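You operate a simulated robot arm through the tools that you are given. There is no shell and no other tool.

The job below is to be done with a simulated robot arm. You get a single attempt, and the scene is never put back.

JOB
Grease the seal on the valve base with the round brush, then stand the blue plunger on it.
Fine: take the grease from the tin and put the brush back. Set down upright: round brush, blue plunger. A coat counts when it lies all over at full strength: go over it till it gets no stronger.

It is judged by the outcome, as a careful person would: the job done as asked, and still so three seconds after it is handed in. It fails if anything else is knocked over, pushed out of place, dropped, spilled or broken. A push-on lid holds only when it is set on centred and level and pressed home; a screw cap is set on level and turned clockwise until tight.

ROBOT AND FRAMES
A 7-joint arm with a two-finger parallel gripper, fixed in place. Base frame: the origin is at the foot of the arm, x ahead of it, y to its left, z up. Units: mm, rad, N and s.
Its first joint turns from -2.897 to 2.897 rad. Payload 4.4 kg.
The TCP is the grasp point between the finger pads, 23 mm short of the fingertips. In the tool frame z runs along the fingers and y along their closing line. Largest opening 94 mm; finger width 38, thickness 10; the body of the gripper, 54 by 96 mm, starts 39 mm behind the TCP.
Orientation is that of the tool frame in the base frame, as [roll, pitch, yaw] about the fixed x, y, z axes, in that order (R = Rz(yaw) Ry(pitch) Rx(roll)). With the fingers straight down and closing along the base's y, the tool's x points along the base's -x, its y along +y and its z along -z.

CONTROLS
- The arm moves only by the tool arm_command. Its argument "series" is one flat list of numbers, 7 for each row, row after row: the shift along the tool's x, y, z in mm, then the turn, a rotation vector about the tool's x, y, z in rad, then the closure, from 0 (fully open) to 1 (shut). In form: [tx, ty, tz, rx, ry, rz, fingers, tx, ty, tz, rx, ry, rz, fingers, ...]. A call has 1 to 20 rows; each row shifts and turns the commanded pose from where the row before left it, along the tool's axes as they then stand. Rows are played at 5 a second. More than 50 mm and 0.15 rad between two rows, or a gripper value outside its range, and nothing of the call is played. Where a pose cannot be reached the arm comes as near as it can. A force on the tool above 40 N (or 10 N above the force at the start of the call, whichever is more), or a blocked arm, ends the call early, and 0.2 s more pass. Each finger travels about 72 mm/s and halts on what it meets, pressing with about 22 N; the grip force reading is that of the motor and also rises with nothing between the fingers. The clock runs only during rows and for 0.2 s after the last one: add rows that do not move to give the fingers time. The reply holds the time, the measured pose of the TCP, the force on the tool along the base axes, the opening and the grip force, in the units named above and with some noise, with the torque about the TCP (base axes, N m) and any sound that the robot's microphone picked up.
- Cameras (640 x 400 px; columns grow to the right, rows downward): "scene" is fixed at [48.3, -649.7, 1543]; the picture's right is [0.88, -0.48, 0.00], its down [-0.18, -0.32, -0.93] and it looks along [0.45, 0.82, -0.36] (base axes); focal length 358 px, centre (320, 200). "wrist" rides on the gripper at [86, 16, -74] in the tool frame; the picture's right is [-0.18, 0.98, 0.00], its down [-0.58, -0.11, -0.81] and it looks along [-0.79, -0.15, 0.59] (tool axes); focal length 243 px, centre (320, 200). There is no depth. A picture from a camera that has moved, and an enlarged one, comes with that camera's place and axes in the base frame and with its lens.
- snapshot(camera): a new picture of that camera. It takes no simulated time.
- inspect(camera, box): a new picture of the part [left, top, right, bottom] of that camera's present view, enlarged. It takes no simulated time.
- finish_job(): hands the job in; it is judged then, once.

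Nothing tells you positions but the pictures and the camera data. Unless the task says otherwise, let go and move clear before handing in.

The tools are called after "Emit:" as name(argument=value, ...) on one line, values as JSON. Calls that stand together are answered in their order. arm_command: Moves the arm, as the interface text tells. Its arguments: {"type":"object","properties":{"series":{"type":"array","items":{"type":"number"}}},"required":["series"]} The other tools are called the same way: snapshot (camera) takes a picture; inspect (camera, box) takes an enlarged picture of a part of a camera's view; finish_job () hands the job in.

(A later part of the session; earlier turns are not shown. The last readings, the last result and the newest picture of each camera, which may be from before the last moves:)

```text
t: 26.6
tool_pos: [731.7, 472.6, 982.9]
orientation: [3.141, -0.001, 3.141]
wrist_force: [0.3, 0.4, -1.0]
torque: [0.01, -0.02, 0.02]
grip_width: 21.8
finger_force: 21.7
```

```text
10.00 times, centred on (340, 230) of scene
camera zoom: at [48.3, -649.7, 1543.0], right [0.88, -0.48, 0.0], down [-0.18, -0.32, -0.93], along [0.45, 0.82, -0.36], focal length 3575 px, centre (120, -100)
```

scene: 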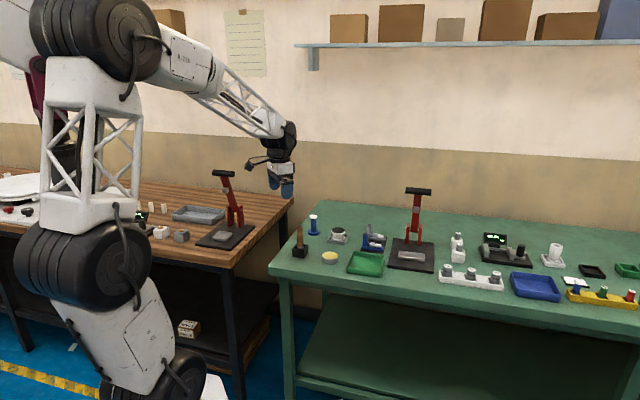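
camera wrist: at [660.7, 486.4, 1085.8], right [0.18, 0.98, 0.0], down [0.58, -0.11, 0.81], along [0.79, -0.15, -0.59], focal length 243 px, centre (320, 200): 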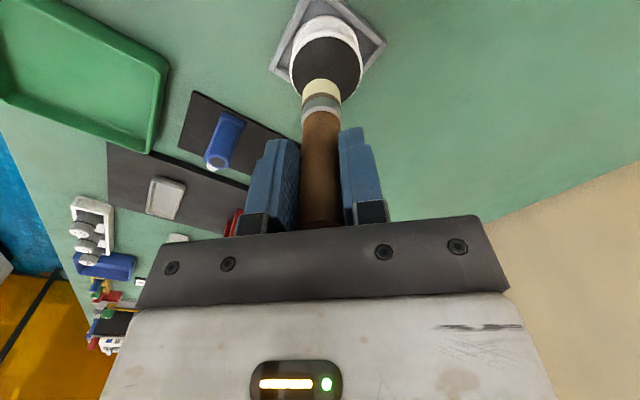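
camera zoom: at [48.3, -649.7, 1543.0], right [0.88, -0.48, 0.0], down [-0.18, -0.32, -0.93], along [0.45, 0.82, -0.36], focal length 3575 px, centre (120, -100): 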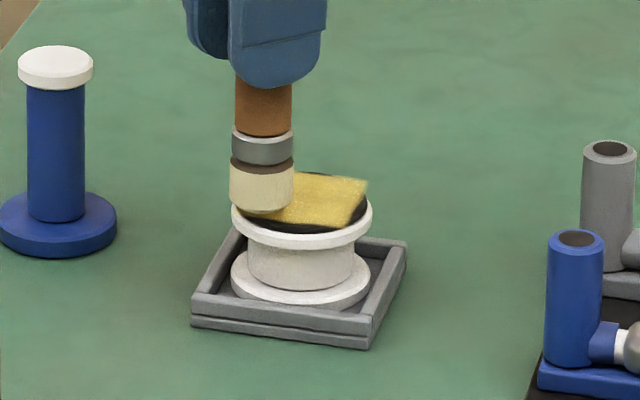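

Above the near corner. Descending in small steps to touch.

Emit:
arm_command(series=[0, 0, 2, 0, 0, 0, 1, 0, 0, 1, 0, 0, 0, 1, 0, 0, 0.7, 0, 0, 0, 1, 0, 0, 0, 0, 0, 0, 1])

```text
t: 27.6
tool_pos: [732.3, 472.4, 980.0]
orientation: [3.141, -0.001, 3.142]
wrist_force: [-0.9, 0.4, -0.1]
torque: [0.02, -0.05, 0.0]
grip_width: 22.1
finger_force: 22.4
```

Emit:
arm_command(series=[0, 0, 0.7, 0, 0, 0, 1, 0, 0, 0.7, 0, 0, 0, 1, 0, 0, 0, 0, 0, 0, 1])

```text
t: 28.4
tool_pos: [732.5, 472.5, 980.0]
orientation: [-3.141, 0.002, -3.141]
wrist_force: [1.3, -2.5, 14.4]
torque: [-0.12, -0.35, -0.06]
grip_width: 21.9
finger_force: 21.9
```

Contact. I'll ease off to about 5 N and run the first half of the perimeter.

Emit:
arm_command(series=[0, 0, -0.8, 0, 0, 0, 1, -3.3, 3.3, 0, 0, 0, 0, 1, -3.3, 3.3, 0, 0, 0, 0, 1, -3.3, 3.3, 0, 0, 0, 0, 1, -3.3, 3.3, 0, 0, 0, 0, 1, -3.3, 3.3, 0, 0, 0, 0, 1, -3.3, 3.3, 0, 0, 0, 0, 1])

Emit:
arm_command(series=[-3.3, -3.3, 0, 0, 0, 0, 1, -3.3, -3.3, 0, 0, 0, 0, 1, -3.3, -3.3, 0, 0, 0, 0, 1, -3.3, -3.3, 0, 0, 0, 0, 1, -3.3, -3.3, 0, 0, 0, 0, 1, -3.3, -3.3, 0, 0, 0, 0, 1])

Emit:
inspect(camera="wrist", box=[260, 30, 380, 150])

Emit:
inspect(camera="scene", box=[320, 210, 360, 250])

```text
t: 30.0
tool_pos: [750.5, 493.5, 980.3]
orientation: [3.141, 0.001, -3.14]
wrist_force: [-0.1, 0.6, 1.9]
torque: [-0.1, -0.03, -0.04]
grip_width: 21.8
finger_force: 22.3
```

```text
t: 31.4
tool_pos: [771.8, 474.2, 981.1]
orientation: [-3.142, -0.001, -3.141]
wrist_force: [-0.5, -0.2, -0.8]
torque: [0.01, 0.0, -0.01]
grip_width: 22.0
finger_force: 22.3
```

```text
3.33 times, centred on (320, 90) of wrist
camera zoom: at [685.0, 489.6, 1054.3], right [0.18, 0.98, 0.0], down [0.58, -0.11, 0.81], along [0.79, -0.15, -0.59], focal length 809 px, centre (320, 567)
```

zoom: 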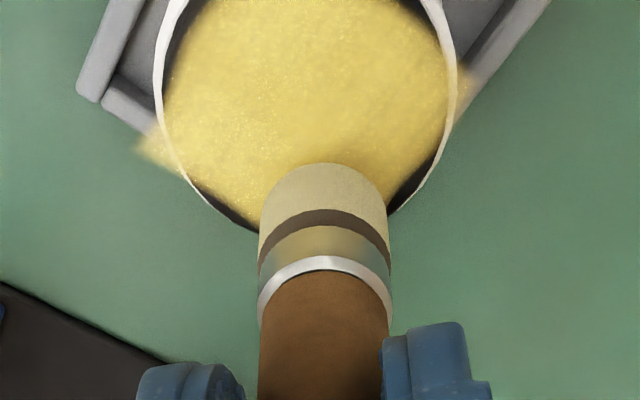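

```text
10.00 times, centred on (340, 230) of scene
camera zoom: at [48.3, -649.7, 1543.0], right [0.88, -0.48, 0.0], down [-0.18, -0.32, -0.93], along [0.45, 0.82, -0.36], focal length 3575 px, centre (120, -100)
```

zoom: 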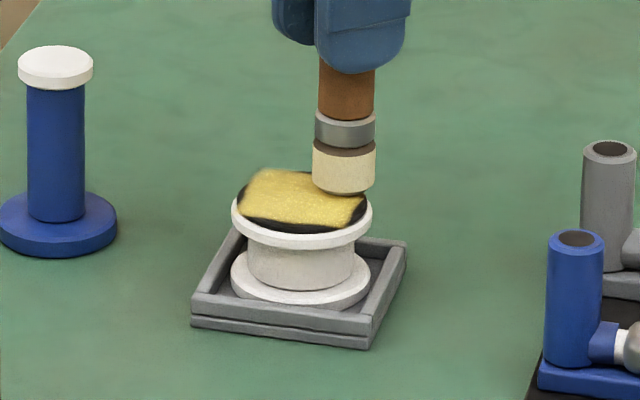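

The patch looks even. I'll press back to light contact and finish the other two sides.

Emit:
arm_command(series=[0, 0, 0.8, 0, 0, 0, 1, 0, 0, 0.4, 0, 0, 0, 1, 0, 0, 0, 0, 0, 0, 1])

```text
t: 32.2
tool_pos: [771.8, 473.5, 978.8]
orientation: [3.141, 0.0, -3.141]
wrist_force: [-1.0, 0.0, 5.3]
torque: [0.0, 0.02, -0.01]
grip_width: 21.5
finger_force: 21.9
```

Emit:
arm_command(series=[3.3, -3.3, 0, 0, 0, 0, 1, 3.3, -3.3, 0, 0, 0, 0, 1, 3.3, -3.3, 0, 0, 0, 0, 1, 3.3, -3.3, 0, 0, 0, 0, 1, 3.3, -3.3, 0, 0, 0, 0, 1, 3.3, -3.3, 0, 0, 0, 0, 1, 0, 0, 0, 0, 0, 0, 1])

Emit:
inspect(camera="scene", box=[325, 215, 355, 245])

Emit:
inspect(camera="wrist", box=[260, 30, 380, 150])

```text
t: 33.8
tool_pos: [750.9, 454.5, 978.9]
orientation: [3.141, -0.001, -3.141]
wrist_force: [2.5, 1.1, 9.2]
torque: [0.16, -0.37, 0.0]
grip_width: 21.9
finger_force: 22.2
```

```text
13.33 times, centred on (340, 230) of scene
camera zoom: at [48.3, -649.7, 1543.0], right [0.88, -0.48, 0.0], down [-0.18, -0.32, -0.93], along [0.45, 0.82, -0.36], focal length 4767 px, centre (53, -200)
```

zoom: 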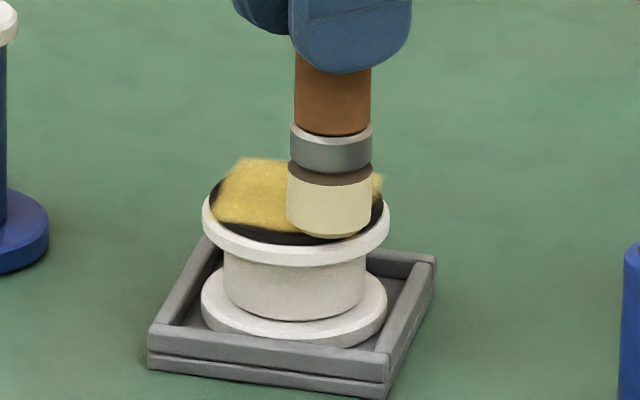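

```text
3.33 times, centred on (320, 90) of wrist
camera zoom: at [664.4, 469.5, 1052.9], right [0.18, 0.98, 0.0], down [0.58, -0.11, 0.81], along [0.79, -0.15, -0.59], focal length 809 px, centre (320, 567)
```

zoom: 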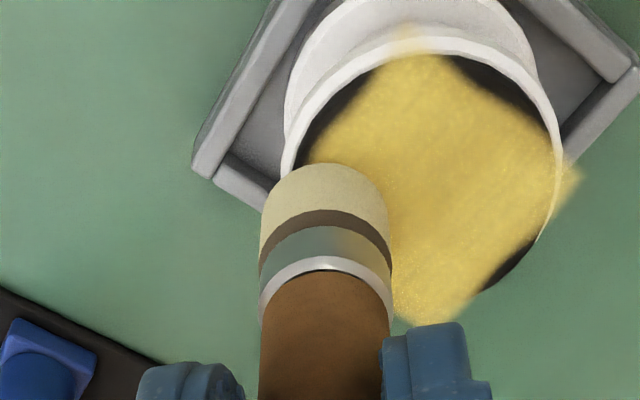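

Continuing the last side and then an inner loop.

Emit:
arm_command(series=[3.3, 3.3, -0.4, 0, 0, 0, 1, 3.3, 3.3, 0, 0, 0, 0, 1, 3.3, 3.3, 0, 0, 0, 0, 1, 3.3, 3.3, 0, 0, 0, 0, 1, 3.3, 3.3, 0, 0, 0, 0, 1, 3.3, 3.3, 0, 0, 0, 0, 1, -4.3, 0, 0, 0, 0, 0, 1, -4.3, 0, 0, 0, 0, 0, 1, -4.3, 0, 0, 0, 0, 0, 1, -3.5, 3.5, 0, 0, 0, 0, 1, -3.5, 3.5, 0, 0, 0, 0, 1, -3.5, -3.5, 0, 0, 0, 0, 1, -3.5, -3.5, 0, 0, 0, 0, 1, 3.5, -3.5, 0, 0, 0, 0, 1, 3.5, -3.5, 0, 0, 0, 0, 1, 0, 7, 0, 0, 0, 0, 1, 0, 0, 0, 0, 0, 0, 1])

Emit:
inspect(camera="scene", box=[325, 215, 355, 245])

Emit:
inspect(camera="wrist", box=[260, 30, 380, 150])

```text
t: 37.4
tool_pos: [751.9, 473.3, 980.0]
orientation: [-3.141, 0.0, -3.14]
wrist_force: [0.2, 0.0, -0.5]
torque: [-0.02, -0.03, -0.04]
grip_width: 21.6
finger_force: 22.1
```

```text
13.33 times, centred on (340, 230) of scene
camera zoom: at [48.3, -649.7, 1543.0], right [0.88, -0.48, 0.0], down [-0.18, -0.32, -0.93], along [0.45, 0.82, -0.36], focal length 4767 px, centre (53, -200)
```

zoom: 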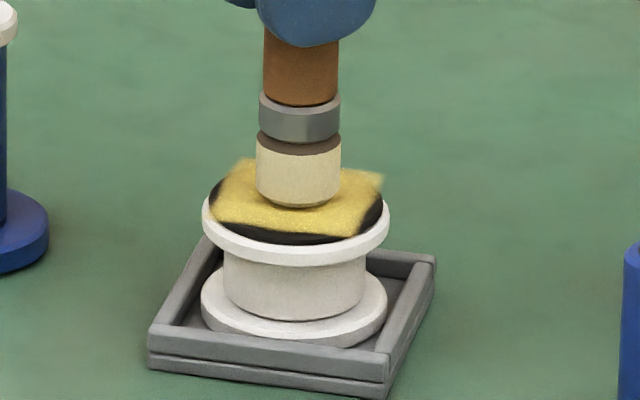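

```text
3.33 times, centred on (320, 90) of wrist
camera zoom: at [665.1, 489.7, 1053.7], right [0.18, 0.98, 0.0], down [0.58, -0.11, 0.81], along [0.79, -0.15, -0.59], focal length 809 px, centre (320, 567)
```

zoom: 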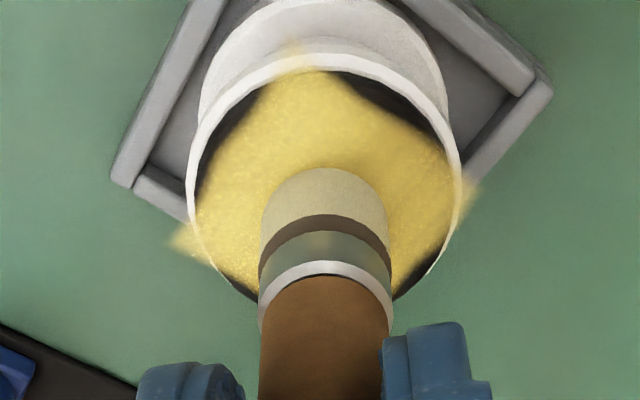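

Now I'll lift and look at the whole coat to compare with before.

Emit:
arm_command(series=[0, 0, -15, 0, 0, 0, 1, 0, 0, -25, 0, 0, 0, 1, 10, 20, 0, 0, 0, 0, 1, 10, 20, 0, 0, 0, 0, 1, 0, 0, 0, 0, 0, 0, 1, 0, 0, 0, 0, 0, 0, 1])

Emit:
inspect(camera="scene", box=[325, 215, 355, 245])

Emit:
inspect(camera="wrist", box=[220, 20, 380, 150])

```text
t: 38.8
tool_pos: [733.1, 515.9, 1021.1]
orientation: [-3.141, -0.001, -3.141]
wrist_force: [0.6, -0.5, 0.4]
torque: [-0.02, -0.01, 0.0]
grip_width: 21.8
finger_force: 22.0
```

```text
13.33 times, centred on (340, 230) of scene
camera zoom: at [48.3, -649.7, 1543.0], right [0.88, -0.48, 0.0], down [-0.18, -0.32, -0.93], along [0.45, 0.82, -0.36], focal length 4767 px, centre (53, -200)
```

zoom: 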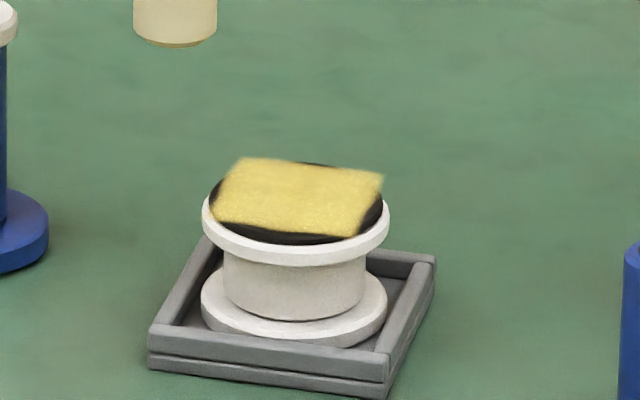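

```text
3.08 times, centred on (300, 85) of wrist
camera zoom: at [645.0, 530.9, 1095.3], right [0.18, 0.98, 0.0], down [0.58, -0.11, 0.81], along [0.79, -0.15, -0.59], focal length 746 px, centre (382, 554)
```

zoom: 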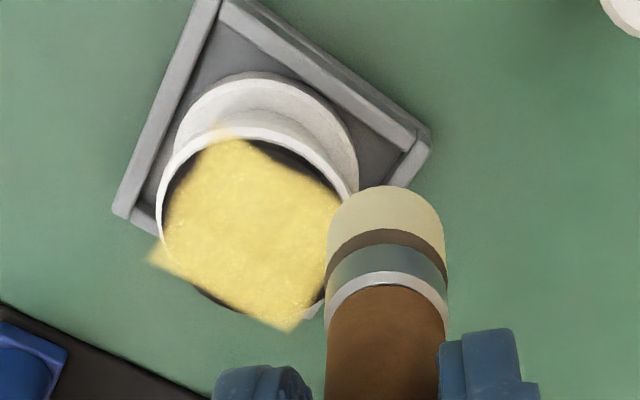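

It got visibly stronger and more even, so it wasn't saturated before. I'll re-dip in the tin and go over it again.

Emit:
arm_command(series=[18.8, -33.8, 0, 0, 0, 0, 1, 18.8, -33.8, 0, 0, 0, 0, 1, 18.8, -33.8, 0, 0, 0, 0, 1, 18.8, -33.8, 0, 0, 0, 0, 1, 18.8, -33.8, 0, 0, 0, 0, 1, 0, 0, 0, 0, 0, 0, 1, 0, 0, 20, 0, 0, 0, 1, 0, 0, 15, 0, 0, 0, 1, 0, 0, 0, 0, 0, 0, 1, 0, 0, 0, 0, 0, 0, 1])

Emit:
inspect(camera="wrist", box=[260, 10, 380, 130])

Emit:
inspect(camera="scene", box=[310, 235, 350, 275])

```text
t: 41.0
tool_pos: [637.5, 341.4, 984.7]
orientation: [3.141, -0.001, -3.141]
wrist_force: [-0.3, 0.3, -0.5]
torque: [0.01, -0.03, -0.04]
grip_width: 22.0
finger_force: 22.0
```

```text
3.33 times, centred on (320, 70) of wrist
camera zoom: at [550.5, 357.6, 1059.0], right [0.18, 0.98, 0.0], down [0.58, -0.11, 0.81], along [0.79, -0.15, -0.59], focal length 809 px, centre (320, 633)
```

zoom: 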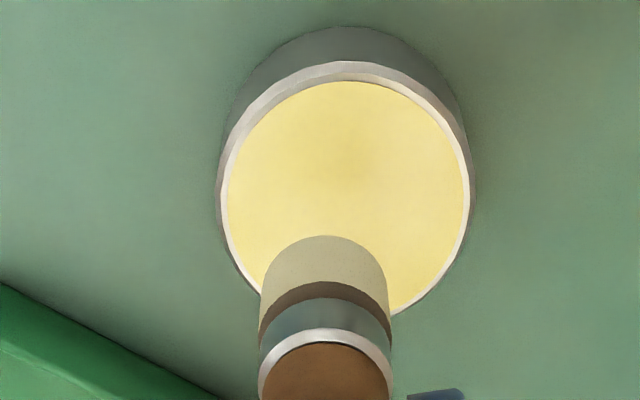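

```text
10.00 times, centred on (330, 255) of scene
camera zoom: at [48.3, -649.7, 1543.0], right [0.88, -0.48, 0.0], down [-0.18, -0.32, -0.93], along [0.45, 0.82, -0.36], focal length 3575 px, centre (220, -350)
```

zoom: 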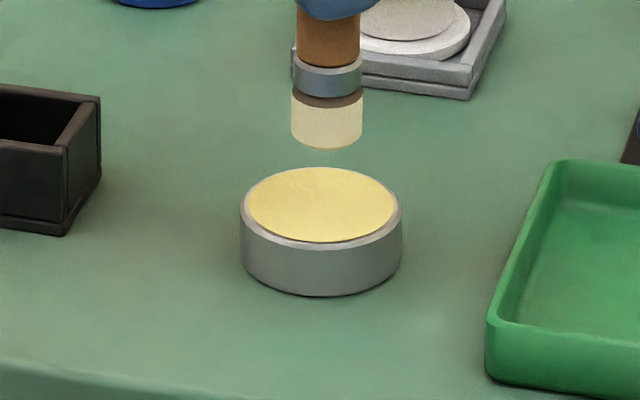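

About 4.5 mm off in y; correcting and dipping again.

Emit:
arm_command(series=[0, 4.5, 10, 0, 0, 0, 1, 0, 0, 14, 0, 0, 0, 1, 0, 0, 2, 0, 0, 0, 1, 0, 0, 1, 0, 0, 0, 1, 0, 0, 0, 0, 0, 0, 1])

Emit:
inspect(camera="scene", box=[310, 235, 350, 275])

```text
t: 42.2
tool_pos: [638.3, 346.9, 957.7]
orientation: [3.141, 0.001, 3.141]
wrist_force: [-0.1, 0.0, -0.3]
torque: [0.0, 0.02, -0.01]
grip_width: 21.8
finger_force: 22.0
```

```text
10.00 times, centred on (330, 255) of scene
camera zoom: at [48.3, -649.7, 1543.0], right [0.88, -0.48, 0.0], down [-0.18, -0.32, -0.93], along [0.45, 0.82, -0.36], focal length 3575 px, centre (220, -350)
```

zoom: 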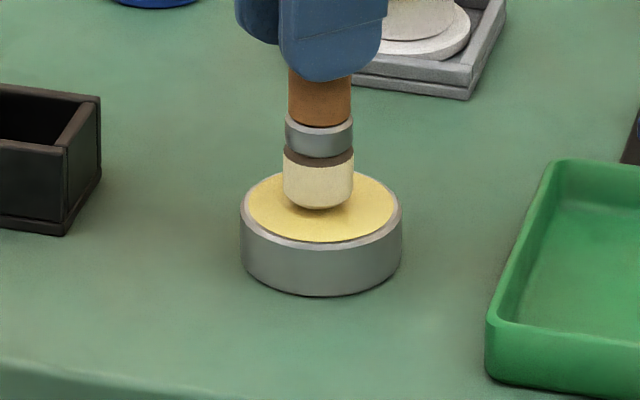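

Emit:
arm_command(series=[0, 0, 1, 0, 0, 0, 1, 0, 0, 0.7, 0, 0, 0, 1, 0, 0, 0, 0, 0, 0, 1, 0, 0, 0, 0, 0, 0, 1])

Emit:
inspect(camera="scene", box=[310, 235, 350, 275])

```text
t: 43.2
tool_pos: [637.6, 348.0, 954.9]
orientation: [-3.141, 0.001, -3.142]
wrist_force: [-0.7, -0.5, -1.0]
torque: [-0.02, 0.01, 0.04]
grip_width: 21.8
finger_force: 21.9
```

```text
10.00 times, centred on (330, 255) of scene
camera zoom: at [48.3, -649.7, 1543.0], right [0.88, -0.48, 0.0], down [-0.18, -0.32, -0.93], along [0.45, 0.82, -0.36], focal length 3575 px, centre (220, -350)
```

zoom: 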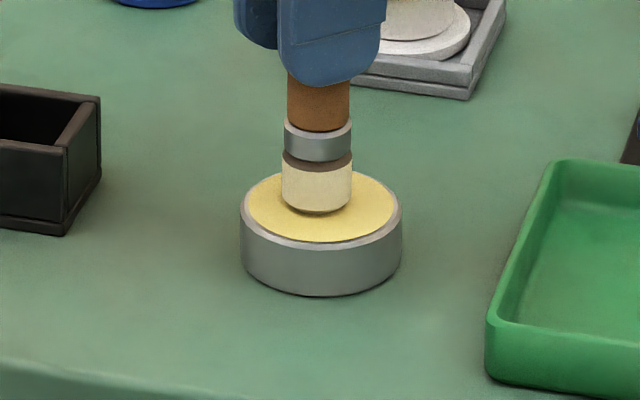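

Emit:
arm_command(series=[0, 0, 0.7, 0, 0, 0, 1, 0, 0, 0.6, 0, 0, 0, 1, 0, 0, 0, 0, 0, 0, 1, 0, 0, 0, 0, 0, 0, 1])

Emit:
inspect(camera="scene", box=[310, 235, 350, 275])

```text
t: 44.2
tool_pos: [637.6, 349.1, 954.7]
orientation: [3.14, 0.001, 3.141]
wrist_force: [0.6, 1.0, 6.6]
torque: [-0.01, -0.02, -0.02]
grip_width: 21.6
finger_force: 21.8
```

```text
10.00 times, centred on (330, 255) of scene
camera zoom: at [48.3, -649.7, 1543.0], right [0.88, -0.48, 0.0], down [-0.18, -0.32, -0.93], along [0.45, 0.82, -0.36], focal length 3575 px, centre (220, -350)
```

zoom: 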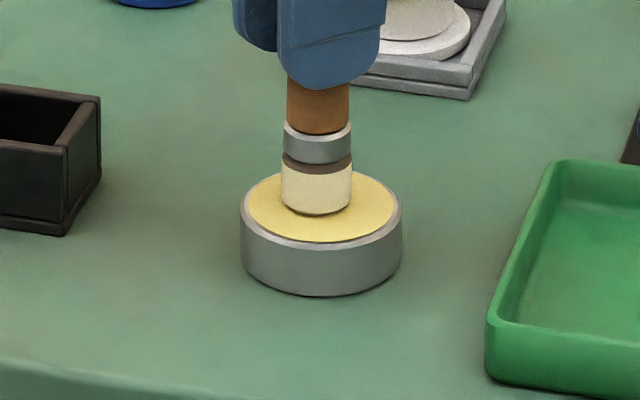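

Dipped (6.6 N). Lifting and returning over the seal.

Emit:
arm_command(series=[0, 0, -10, 0, 0, 0, 1, 0, 0, -20, 0, 0, 0, 1, 0, 0, -25, 0, 0, 0, 1, 0, 0, 0, 0, 0, 0, 1, -18.7, 25.1, 0, 0, 0, 0, 1, -18.7, 25.1, 0, 0, 0, 0, 1, -18.7, 25.1, 0, 0, 0, 0, 1, -18.7, 25.1, 0, 0, 0, 0, 1, -18.7, 25.1, 0, 0, 0, 0, 1, 0, 0, 20, 0, 0, 0, 1, 0, 0, 0, 0, 0, 0, 1, 0, 0, 0, 0, 0, 0, 1])

Emit:
inspect(camera="wrist", box=[260, 30, 380, 150])

Emit:
inspect(camera="scene", box=[325, 215, 355, 245])

```text
t: 46.8
tool_pos: [731.3, 474.8, 990.9]
orientation: [-3.141, -0.002, -3.141]
wrist_force: [0.5, 0.2, -0.2]
torque: [0.02, 0.0, 0.0]
grip_width: 21.9
finger_force: 22.2
```

```text
3.33 times, centred on (320, 90) of wrist
camera zoom: at [644.3, 490.9, 1063.8], right [0.18, 0.98, 0.0], down [0.58, -0.11, 0.81], along [0.79, -0.15, -0.59], focal length 809 px, centre (320, 567)
```

zoom: 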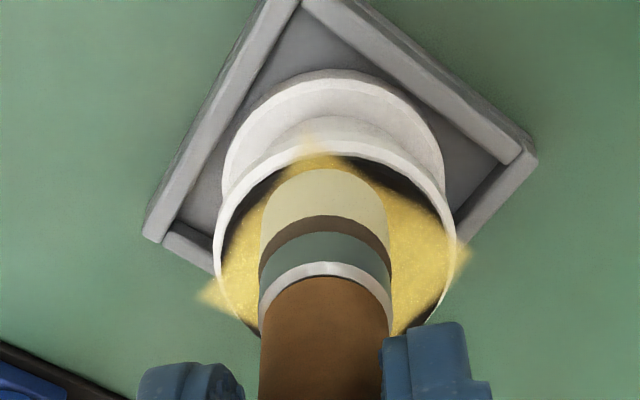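

```text
13.33 times, centred on (340, 230) of scene
camera zoom: at [48.3, -649.7, 1543.0], right [0.88, -0.48, 0.0], down [-0.18, -0.32, -0.93], along [0.45, 0.82, -0.36], focal length 4767 px, centre (53, -200)
```

zoom: 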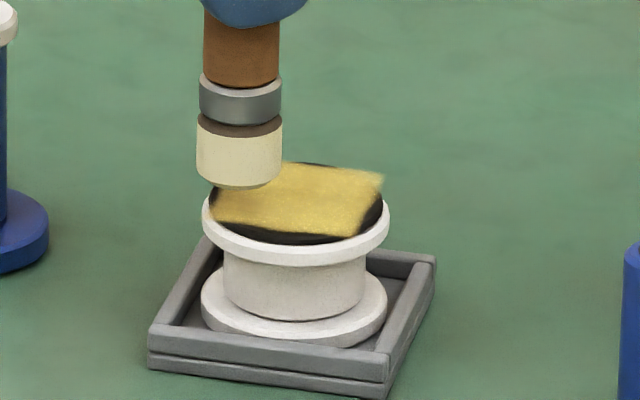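

Over the near corner again; descend to contact.

Emit:
arm_command(series=[0, -1.2, 5, 0, 0, 0, 1, 0, 0, 5, 0, 0, 0, 1, 0, 0, 1, 0, 0, 0, 1, 0, 0, 0.7, 0, 0, 0, 1, 0, 0, 0, 0, 0, 0, 1])

```text
t: 48.0
tool_pos: [731.1, 473.5, 978.7]
orientation: [-3.141, 0.001, -3.141]
wrist_force: [-1.6, 0.4, 8.9]
torque: [0.06, 0.0, 0.01]
grip_width: 21.8
finger_force: 21.8
```

Contact at about 9 N. Perimeter pass with slight height compensation.

Emit:
arm_command(series=[-3.3, 3.3, -0.2, 0, 0, 0, 1, -3.3, 3.3, 0, 0, 0, 0, 1, -3.3, 3.3, 0.05, 0, 0, 0, 1, -3.3, 3.3, 0.05, 0, 0, 0, 1, -3.3, 3.3, 0.05, 0, 0, 0, 1, -3.3, 3.3, 0.05, 0, 0, 0, 1, 0, 0, 0, 0, 0, 0, 1])

Emit:
arm_command(series=[-3.3, -3.3, 0.1, 0, 0, 0, 1, -3.3, -3.3, 0.1, 0, 0, 0, 1, -3.3, -3.3, 0.1, 0, 0, 0, 1, -3.3, -3.3, 0.1, 0, 0, 0, 1, -3.3, -3.3, 0.1, 0, 0, 0, 1, -3.3, -3.3, 0.1, 0, 0, 0, 1, 0, 0, 0, 0, 0, 0, 1])

```text
t: 49.6
tool_pos: [752.8, 492.4, 977.5]
orientation: [3.141, -0.001, -3.141]
wrist_force: [-0.3, -2.3, 10.6]
torque: [-0.15, -0.05, 0.01]
grip_width: 21.5
finger_force: 21.4
```

```text
t: 51.2
tool_pos: [770.6, 474.5, 976.3]
orientation: [-3.141, 0.0, 3.141]
wrist_force: [0.0, 0.3, 1.3]
torque: [-0.05, -0.05, -0.02]
grip_width: 21.9
finger_force: 22.4
```

Emit:
arm_command(series=[3.3, -3.3, 0.3, 0, 0, 0, 1, 3.3, -3.3, 0, 0, 0, 0, 1, 3.3, -3.3, 0, 0, 0, 0, 1, 3.3, -3.3, 0, 0, 0, 0, 1, 3.3, -3.3, -0.1, 0, 0, 0, 1, 3.3, -3.3, -0.1, 0, 0, 0, 1, 0, 0, 0, 0, 0, 0, 1])

Emit:
inspect(camera="wrist", box=[260, 30, 380, 150])

```text
t: 52.8
tool_pos: [751.0, 454.1, 975.1]
orientation: [-3.141, -0.001, 3.14]
wrist_force: [1.5, 2.0, 11.5]
torque: [0.15, -0.25, 0.04]
grip_width: 21.8
finger_force: 21.9
```

```text
3.33 times, centred on (320, 90) of wrist
camera zoom: at [663.7, 469.1, 1049.7], right [0.18, 0.98, 0.0], down [0.58, -0.11, 0.81], along [0.79, -0.15, -0.59], focal length 809 px, centre (320, 567)
```

zoom: 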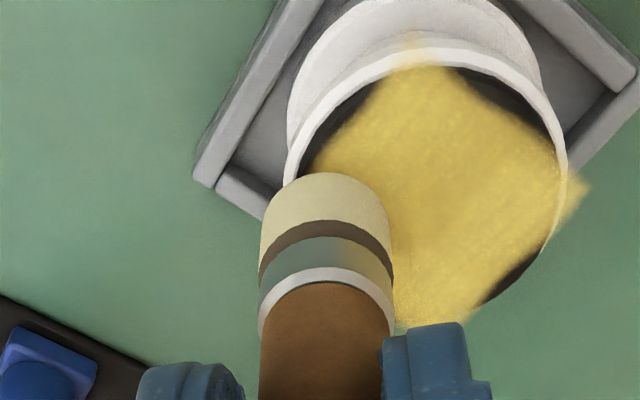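

Slight brush slip upward (~3.5 mm) — I'll keep forces lower. Easing off and doing the last side plus inner loop.

Emit:
arm_command(series=[3.3, 3.3, -0.5, 0, 0, 0, 1, 3.3, 3.3, 0, 0, 0, 0, 1, 3.3, 3.3, 0, 0, 0, 0, 1, 3.3, 3.3, 0, 0, 0, 0, 1, 3.3, 3.3, 0, 0, 0, 0, 1, 3.3, 3.3, 0, 0, 0, 0, 1, 0, 0, 0, 0, 0, 0, 1])

```text
t: 54.4
tool_pos: [731.0, 472.5, 976.4]
orientation: [3.14, -0.001, 3.141]
wrist_force: [-0.3, 0.1, -1.0]
torque: [0.02, -0.03, -0.05]
grip_width: 21.5
finger_force: 22.2
```

Emit:
arm_command(series=[0, 0, 0.4, 0, 0, 0, 1, 0, 0, 0.3, 0, 0, 0, 1, 0, 0, 0, 0, 0, 0, 1])

```text
t: 55.2
tool_pos: [731.9, 472.7, 977.4]
orientation: [3.141, -0.001, -3.141]
wrist_force: [0.5, 0.2, -0.1]
torque: [0.03, -0.03, 0.0]
grip_width: 22.0
finger_force: 22.2
```

Emit:
arm_command(series=[0, 0, 0.4, 0, 0, 0, 1, 0, 0, 0.3, 0, 0, 0, 1, 0, 0, 0, 0, 0, 0, 1])

Emit:
inspect(camera="scene", box=[325, 215, 355, 245])

```text
t: 56.0
tool_pos: [731.5, 473.5, 975.6]
orientation: [3.141, 0.002, -3.141]
wrist_force: [-1.3, 1.0, 11.5]
torque: [0.08, 0.0, 0.01]
grip_width: 21.9
finger_force: 21.7
```

```text
13.33 times, centred on (340, 230) of scene
camera zoom: at [48.3, -649.7, 1543.0], right [0.88, -0.48, 0.0], down [-0.18, -0.32, -0.93], along [0.45, 0.82, -0.36], focal length 4767 px, centre (53, -200)
```

zoom: 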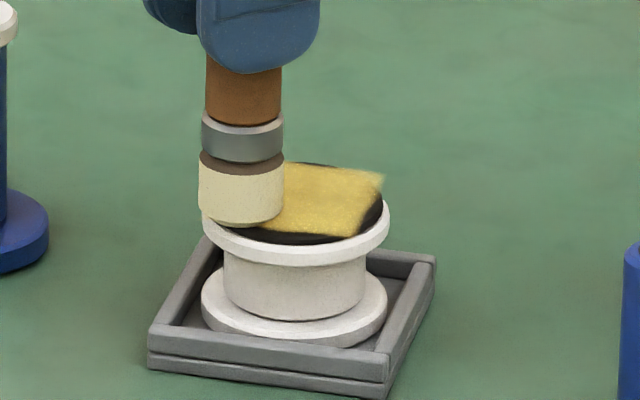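

Emit:
arm_command(series=[-3.3, -3.3, -0.3, 0, 0, 0, 1, -3.3, -3.3, 0, 0, 0, 0, 1, -3.3, -3.3, 0, 0, 0, 0, 1, -3.3, -3.3, 0, 0, 0, 0, 1, -3.3, -3.3, 0, 0, 0, 0, 1, -3.3, -3.3, 0, 0, 0, 0, 1, 0, 4.3, 0, 0, 0, 0, 1, 0, 4.3, 0, 0, 0, 0, 1, 0, 4.3, 0, 0, 0, 0, 1, 0, 0, 0, 0, 0, 0, 1])

Emit:
arm_command(series=[-3.5, 3.5, 0, 0, 0, 0, 1, -3.5, 3.5, 0, 0, 0, 0, 1, 3.5, 3.5, 0, 0, 0, 0, 1, 3.5, 3.5, 0, 0, 0, 0, 1, 3.5, -3.5, 0, 0, 0, 0, 1, 3.5, -3.5, 0, 0, 0, 0, 1, -7, 0, 0, 0, 0, 0, 1, 0, 0, 0, 0, 0, 0, 1])

Emit:
inspect(camera="scene", box=[325, 215, 355, 245])

Emit:
inspect(camera="wrist", box=[260, 30, 380, 150])

```text
t: 58.2
tool_pos: [751.6, 465.3, 975.7]
orientation: [3.14, 0.0, 3.141]
wrist_force: [-0.5, -2.1, 7.8]
torque: [-0.13, -0.04, -0.03]
grip_width: 22.1
finger_force: 21.9
```

```text
t: 60.0
tool_pos: [750.8, 472.7, 974.4]
orientation: [3.141, 0.0, -3.14]
wrist_force: [-0.9, 1.1, 4.6]
torque: [0.05, 0.07, 0.02]
grip_width: 21.7
finger_force: 21.7
```

```text
13.33 times, centred on (340, 230) of scene
camera zoom: at [48.3, -649.7, 1543.0], right [0.88, -0.48, 0.0], down [-0.18, -0.32, -0.93], along [0.45, 0.82, -0.36], focal length 4767 px, centre (53, -200)
```

zoom: 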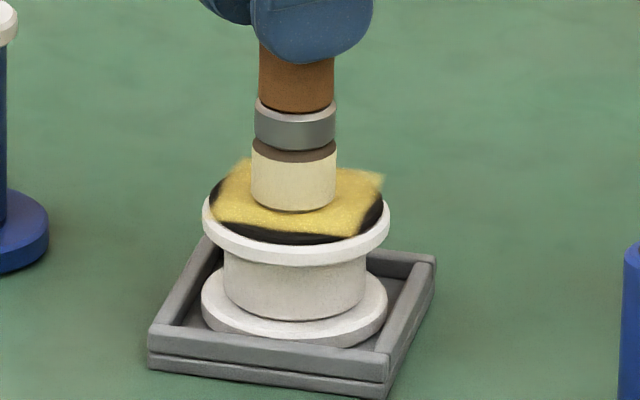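

```text
3.33 times, centred on (320, 90) of wrist
camera zoom: at [663.1, 488.7, 1049.0], right [0.18, 0.98, 0.0], down [0.58, -0.11, 0.81], along [0.79, -0.15, -0.59], focal length 809 px, centre (320, 567)
```

zoom: 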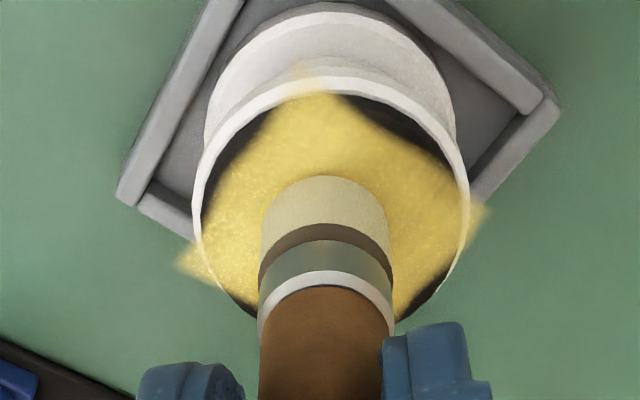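

Good contact on this pass. Lift to the same viewing position and compare.

Emit:
arm_command(series=[0, 0, -15, 0, 0, 0, 1, 0, 0, -30, 0, 0, 0, 1, 10, 20, 0, 0, 0, 0, 1, 10, 20, 0, 0, 0, 0, 1, 0, 0, 0, 0, 0, 0, 1, 0, 0, 0, 0, 0, 0, 1])

Emit:
inspect(camera="scene", box=[325, 215, 355, 245])

Emit:
inspect(camera="wrist", box=[220, 20, 380, 150])

```text
t: 61.4
tool_pos: [730.0, 513.8, 1020.3]
orientation: [3.141, -0.001, -3.141]
wrist_force: [-0.4, -0.1, -0.4]
torque: [0.02, 0.0, -0.02]
grip_width: 21.7
finger_force: 22.1
```

```text
13.33 times, centred on (340, 230) of scene
camera zoom: at [48.3, -649.7, 1543.0], right [0.88, -0.48, 0.0], down [-0.18, -0.32, -0.93], along [0.45, 0.82, -0.36], focal length 4767 px, centre (53, -200)
```

zoom: 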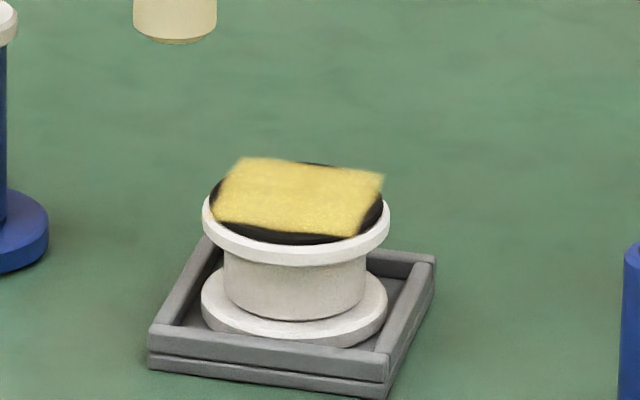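

```text
3.08 times, centred on (300, 85) of wrist
camera zoom: at [644.1, 529.7, 1094.3], right [0.18, 0.98, 0.0], down [0.58, -0.11, 0.81], along [0.79, -0.15, -0.59], focal length 746 px, centre (382, 554)
```

zoom: 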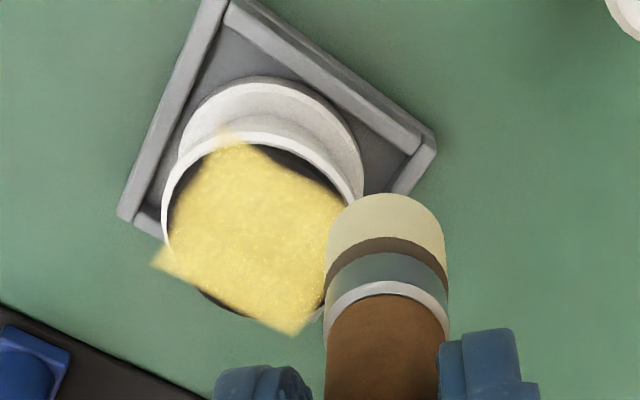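

It looks the same strength as after the previous pass. Zooming tightly to check evenness and corners.

Emit:
inspect(camera="scene", box=[333, 225, 347, 235])

Emit:
inspect(camera="wrist", box=[250, 50, 320, 105])

```text
16.00 times, centred on (340, 230) of scene
camera zoom: at [48.3, -649.7, 1543.0], right [0.88, -0.48, 0.0], down [-0.18, -0.32, -0.93], along [0.45, 0.82, -0.36], focal length 5720 px, centre (0, -280)
```

zoom: 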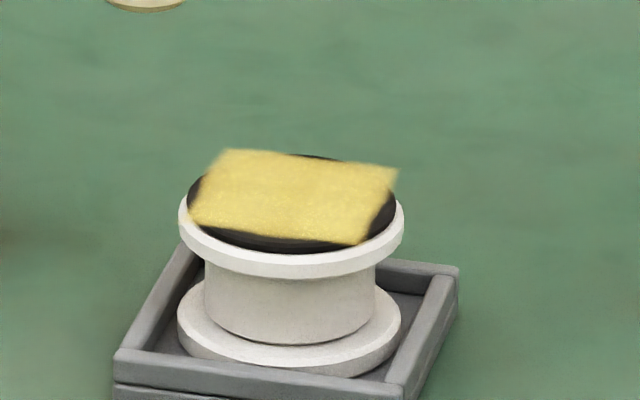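

```text
7.27 times, centred on (285, 78) of wrist
camera zoom: at [644.1, 529.7, 1094.3], right [0.18, 0.98, 0.0], down [0.58, -0.11, 0.81], along [0.79, -0.15, -0.59], focal length 1764 px, centre (574, 1091)
```

zoom: 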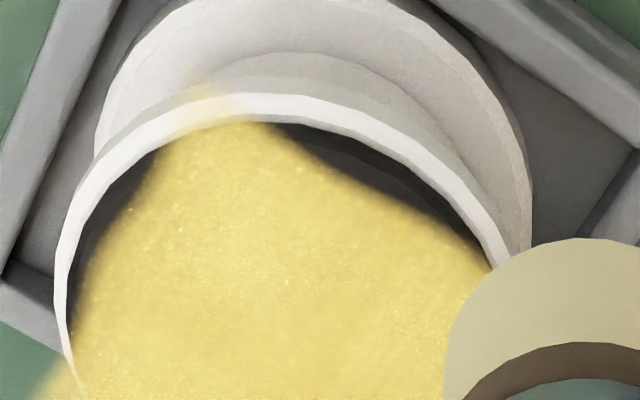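

The coat is even over the full patch and no stronger than after the previous pass, so it's saturated. Now I'll carry the brush back above its holder.

Emit:
arm_command(series=[0, 0, -20, 0, 0, 0, 1, 28.5, -12.3, 0, 0, 0, 0, 1, 28.5, -12.3, 0, 0, 0, 0, 1, 28.5, -12.3, 0, 0, 0, 0, 1, 28.5, -12.3, 0, 0, 0, 0, 1, 28.5, -12.3, 0, 0, 0, 0, 1, 28.5, -12.3, 0, 0, 0, 0, 1, 0, 0, 0, 0, 0, 0, 1, 0, 0, 0, 0, 0, 0, 1])

Emit:
inspect(camera="wrist", box=[260, 0, 380, 120])

Emit:
inspect(camera="scene", box=[280, 215, 330, 265])

```text
t: 63.4
tool_pos: [558.6, 441.4, 1038.5]
orientation: [3.141, 0.001, 3.142]
wrist_force: [-0.2, -0.1, -0.5]
torque: [0.01, 0.02, 0.0]
grip_width: 21.7
finger_force: 21.9
```

```text
3.33 times, centred on (320, 60) of wrist
camera zoom: at [471.9, 457.2, 1113.0], right [0.18, 0.98, 0.0], down [0.58, -0.11, 0.81], along [0.79, -0.15, -0.59], focal length 809 px, centre (320, 667)
```

zoom: 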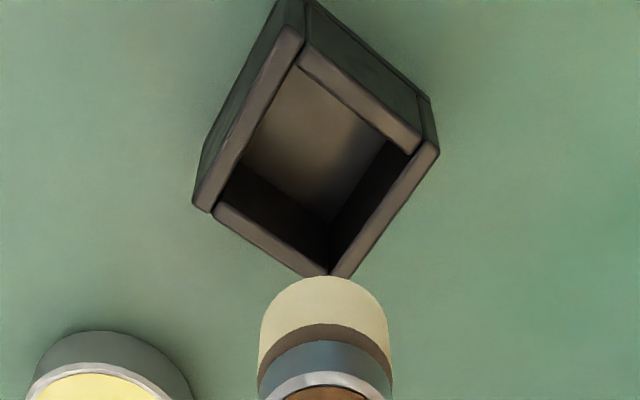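

```text
8.00 times, centred on (305, 240) of scene
camera zoom: at [48.3, -649.7, 1543.0], right [0.88, -0.48, 0.0], down [-0.18, -0.32, -0.93], along [0.45, 0.82, -0.36], focal length 2860 px, centre (440, -120)
```

zoom: 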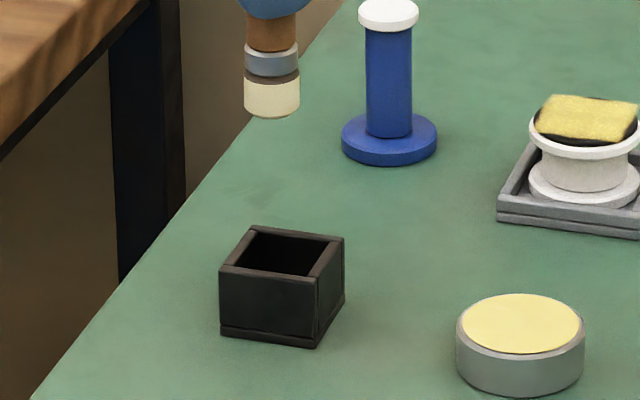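

Almost above the holder. I'll check the brush for tilt or shift in the grip at high zoom.

Emit:
inspect(camera="scene", box=[289, 205, 317, 223])

Emit:
inspect(camera="wrist", box=[280, 60, 360, 140])

Emit:
inspect(camera="scene", box=[285, 235, 315, 265])

```text
16.00 times, centred on (303, 214) of scene
camera zoom: at [48.3, -649.7, 1543.0], right [0.88, -0.48, 0.0], down [-0.18, -0.32, -0.93], along [0.45, 0.82, -0.36], focal length 5720 px, centre (592, -24)
```

zoom: 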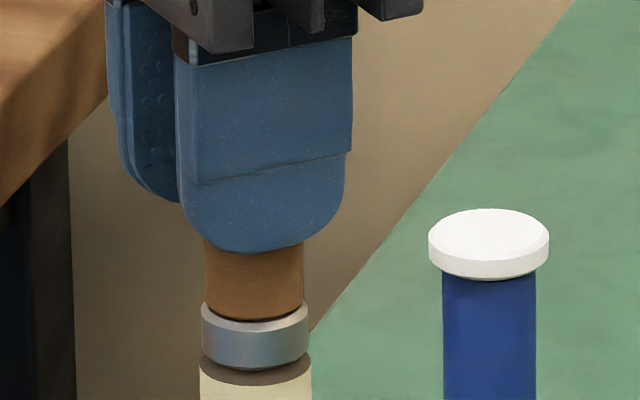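

```text
5.00 times, centred on (320, 100) of wrist
camera zoom: at [471.9, 457.2, 1113.0], right [0.18, 0.98, 0.0], down [0.58, -0.11, 0.81], along [0.79, -0.15, -0.59], focal length 1213 px, centre (320, 700)
```

zoom: 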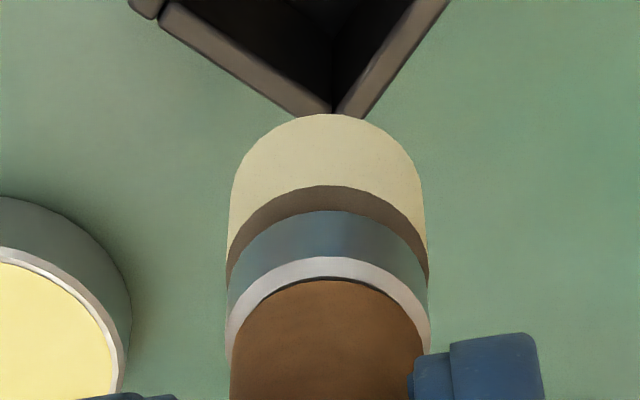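

```text
13.33 times, centred on (300, 250) of scene
camera zoom: at [48.3, -649.7, 1543.0], right [0.88, -0.48, 0.0], down [-0.18, -0.32, -0.93], along [0.45, 0.82, -0.36], focal length 4767 px, centre (587, -467)
```

zoom: 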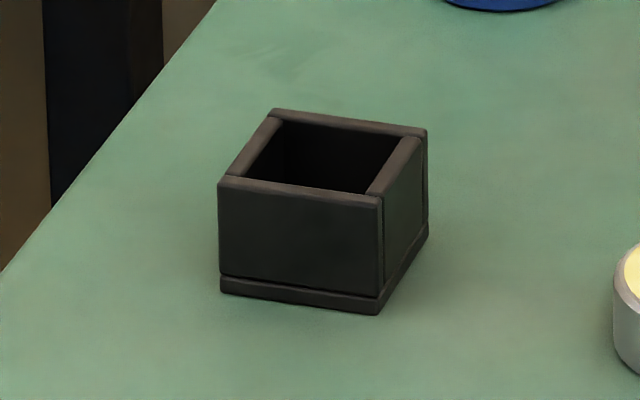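

The brush needs about +2.4 mm x and −2.8 mm y to sit centrally over the holder. I'll correct and descend most of the way, then check.

Emit:
arm_command(series=[-2.4, -2.8, 10, 0, 0, 0, 1, 0, 0, 20, 0, 0, 0, 1, 0, 0, 20, 0, 0, 0, 1, 0, 0, 12, 0, 0, 0, 1, 0, 0, 0, 0, 0, 0, 1, 0, 0, 0, 0, 0, 0, 1])

Emit:
inspect(camera="wrist", box=[260, 20, 380, 140])

Emit:
inspect(camera="scene", box=[285, 230, 315, 260])

```text
t: 64.8
tool_pos: [563.5, 435.9, 978.2]
orientation: [-3.142, -0.001, 3.141]
wrist_force: [0.3, 0.8, -0.3]
torque: [0.01, -0.01, -0.01]
grip_width: 21.6
finger_force: 22.5
```

```text
3.33 times, centred on (320, 80) of wrist
camera zoom: at [476.7, 452.3, 1052.0], right [0.18, 0.98, 0.0], down [0.58, -0.11, 0.81], along [0.79, -0.15, -0.59], focal length 809 px, centre (320, 600)
```

zoom: 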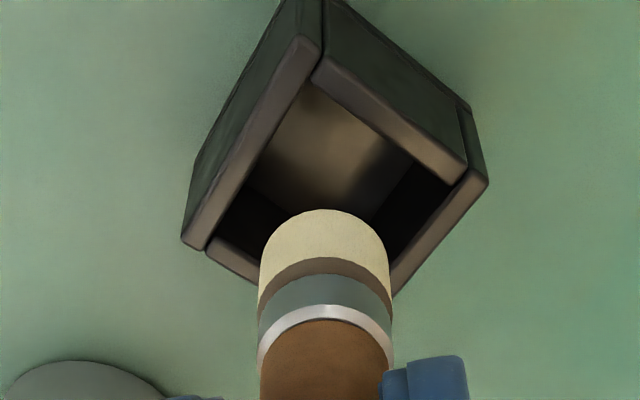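

```text
13.33 times, centred on (300, 245) of scene
camera zoom: at [48.3, -649.7, 1543.0], right [0.88, -0.48, 0.0], down [-0.18, -0.32, -0.93], along [0.45, 0.82, -0.36], focal length 4767 px, centre (587, -400)
```

zoom: 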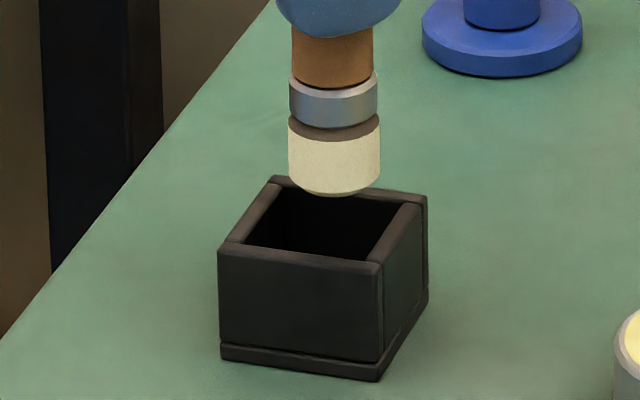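

It overshot by about 2.7 mm in x and 1.9 mm in y; correcting back and rechecking before insertion.

Emit:
arm_command(series=[2.7, 1.9, 0, 0, 0, 0, 1, 0, 0, 0, 0, 0, 0, 1, 0, 0, 0, 0, 0, 0, 1])

Emit:
inspect(camera="wrist", box=[260, 20, 380, 140])

Emit:
inspect(camera="scene", box=[285, 230, 315, 260])

```text
t: 65.6
tool_pos: [560.8, 438.4, 978.1]
orientation: [-3.141, 0.0, 3.14]
wrist_force: [0.5, -0.1, -1.2]
torque: [-0.01, 0.0, -0.03]
grip_width: 21.8
finger_force: 21.6
```

```text
3.33 times, centred on (320, 80) of wrist
camera zoom: at [474.1, 454.1, 1052.4], right [0.18, 0.98, 0.0], down [0.58, -0.11, 0.81], along [0.79, -0.15, -0.59], focal length 809 px, centre (320, 600)
```

zoom: 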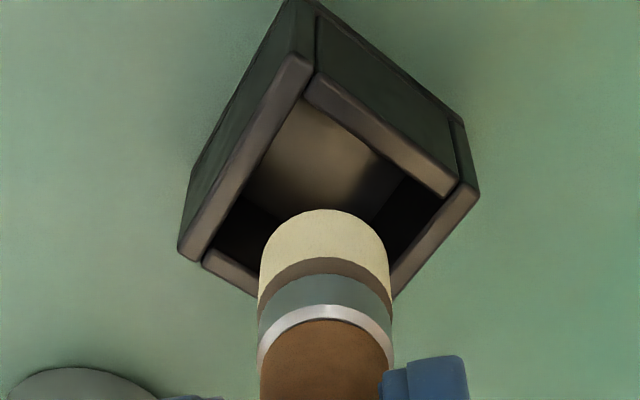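

```text
13.33 times, centred on (300, 245) of scene
camera zoom: at [48.3, -649.7, 1543.0], right [0.88, -0.48, 0.0], down [-0.18, -0.32, -0.93], along [0.45, 0.82, -0.36], focal length 4767 px, centre (587, -400)
```

zoom: 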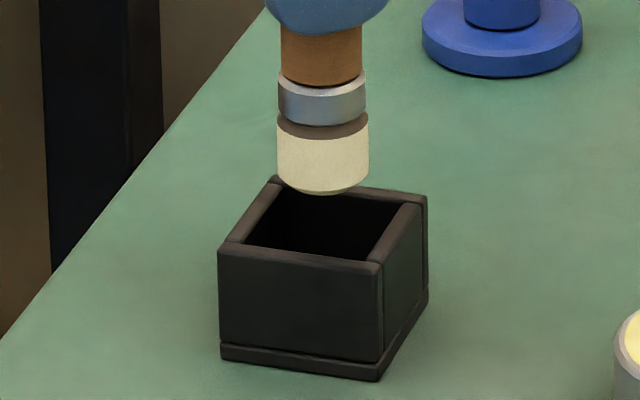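

Centred within a fraction of a mm. Descending into the holder.

Emit:
arm_command(series=[0, 0, 10, 0, 0, 0, 1, 0, 0, 10, 0, 0, 0, 1, 0, 0, 10, 0, 0, 0, 1, 0, 0, 6, 0, 0, 0, 1, 0, 0, 0, 0, 0, 0, 1])

Emit:
inspect(camera="scene", box=[285, 230, 315, 260])

Emit:
inspect(camera="wrist", box=[260, 20, 380, 140])

```text
t: 66.8
tool_pos: [559.8, 440.8, 942.9]
orientation: [-3.141, 0.0, 3.141]
wrist_force: [0.3, -0.2, -0.6]
torque: [-0.01, 0.01, -0.01]
grip_width: 22.0
finger_force: 22.5
```

```text
13.33 times, centred on (300, 245) of scene
camera zoom: at [48.3, -649.7, 1543.0], right [0.88, -0.48, 0.0], down [-0.18, -0.32, -0.93], along [0.45, 0.82, -0.36], focal length 4767 px, centre (587, -400)
```

zoom: 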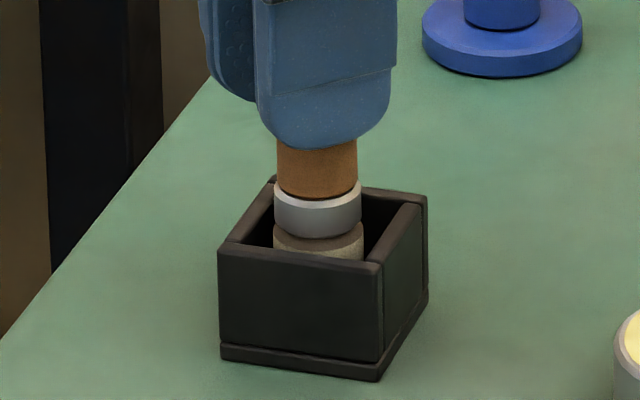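

```text
3.33 times, centred on (320, 80) of wrist
camera zoom: at [472.6, 455.5, 1016.8], right [0.18, 0.98, 0.0], down [0.58, -0.11, 0.81], along [0.79, -0.15, -0.59], focal length 809 px, centre (320, 600)
```

zoom: 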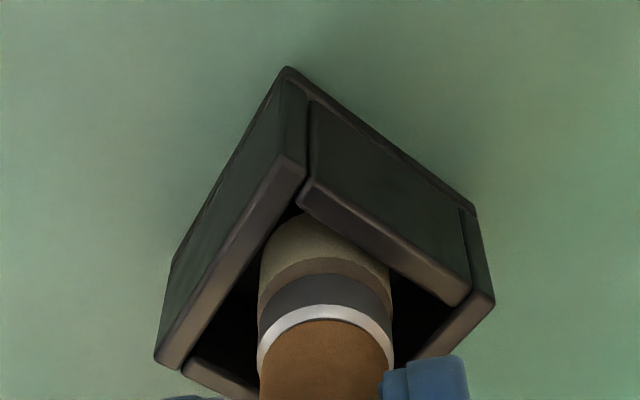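

Inside the holder with no contact. Lowering the last few mm gently.

Emit:
arm_command(series=[-0.7, -0.6, 2, 0, 0, 0, 1, 0, 0, 1.5, 0, 0, 0, 1, 0, 0, 1, 0, 0, 0, 1, 0, 0, 0, 0, 0, 0, 1])

```text
t: 67.8
tool_pos: [560.0, 438.6, 938.1]
orientation: [3.141, -0.001, 3.14]
wrist_force: [-0.1, 0.5, -1.2]
torque: [-0.03, -0.02, 0.0]
grip_width: 22.0
finger_force: 21.9
```

Emit:
arm_command(series=[0, 0, 0.8, 0, 0, 0, 1, 0, 0, 0.8, 0, 0, 0, 1, 0, 0, 0, 0, 0, 0, 1])

Emit:
inspect(camera="scene", box=[285, 230, 315, 260])

```text
t: 68.6
tool_pos: [561.9, 438.6, 935.7]
orientation: [3.141, -0.001, -3.141]
wrist_force: [0.7, 0.3, -0.7]
torque: [0.0, -0.02, -0.02]
grip_width: 21.9
finger_force: 21.9
```

```text
13.33 times, centred on (300, 245) of scene
camera zoom: at [48.3, -649.7, 1543.0], right [0.88, -0.48, 0.0], down [-0.18, -0.32, -0.93], along [0.45, 0.82, -0.36], focal length 4767 px, centre (587, -400)
```

zoom: 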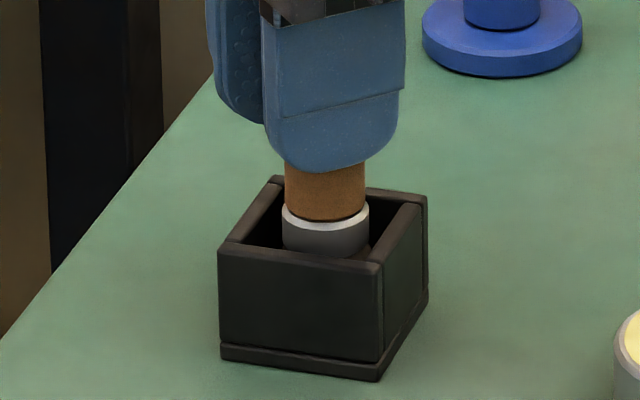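

Height now nearly matches the brush's original seat; a bit more until contact.

Emit:
arm_command(series=[0, 0, 0.6, 0, 0, 0, 1, 0, 0, 0, 0, 0, 0, 1, 0, 0, 0, 0, 0, 0, 1])

```text
t: 69.4
tool_pos: [561.4, 438.8, 935.6]
orientation: [-3.142, -0.002, -3.139]
wrist_force: [0.6, -0.6, -0.5]
torque: [-0.04, 0.0, 0.0]
grip_width: 21.8
finger_force: 22.5
```

Emit:
arm_command(series=[0, 0, 0.6, 0, 0, 0, 1, 0, 0, 0.4, 0, 0, 0, 1, 0, 0, 0, 0, 0, 0, 1])

Emit:
snapshot(camera="wrist")

```text
t: 70.2
tool_pos: [561.2, 438.1, 935.0]
orientation: [-3.141, 0.0, 3.141]
wrist_force: [-0.4, -0.5, 4.1]
torque: [-0.01, -0.01, 0.0]
grip_width: 21.6
finger_force: 22.2
```

```text
taken
camera wrist: at [474.3, 454.2, 1009.0], right [0.18, 0.98, 0.0], down [0.58, -0.11, 0.81], along [0.79, -0.15, -0.59], focal length 243 px, centre (320, 200)
```

wrist: 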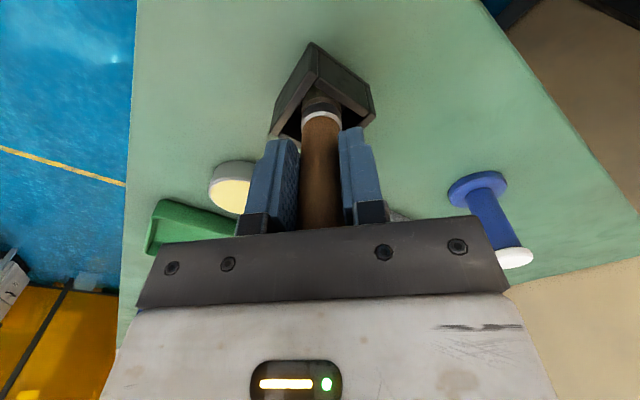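

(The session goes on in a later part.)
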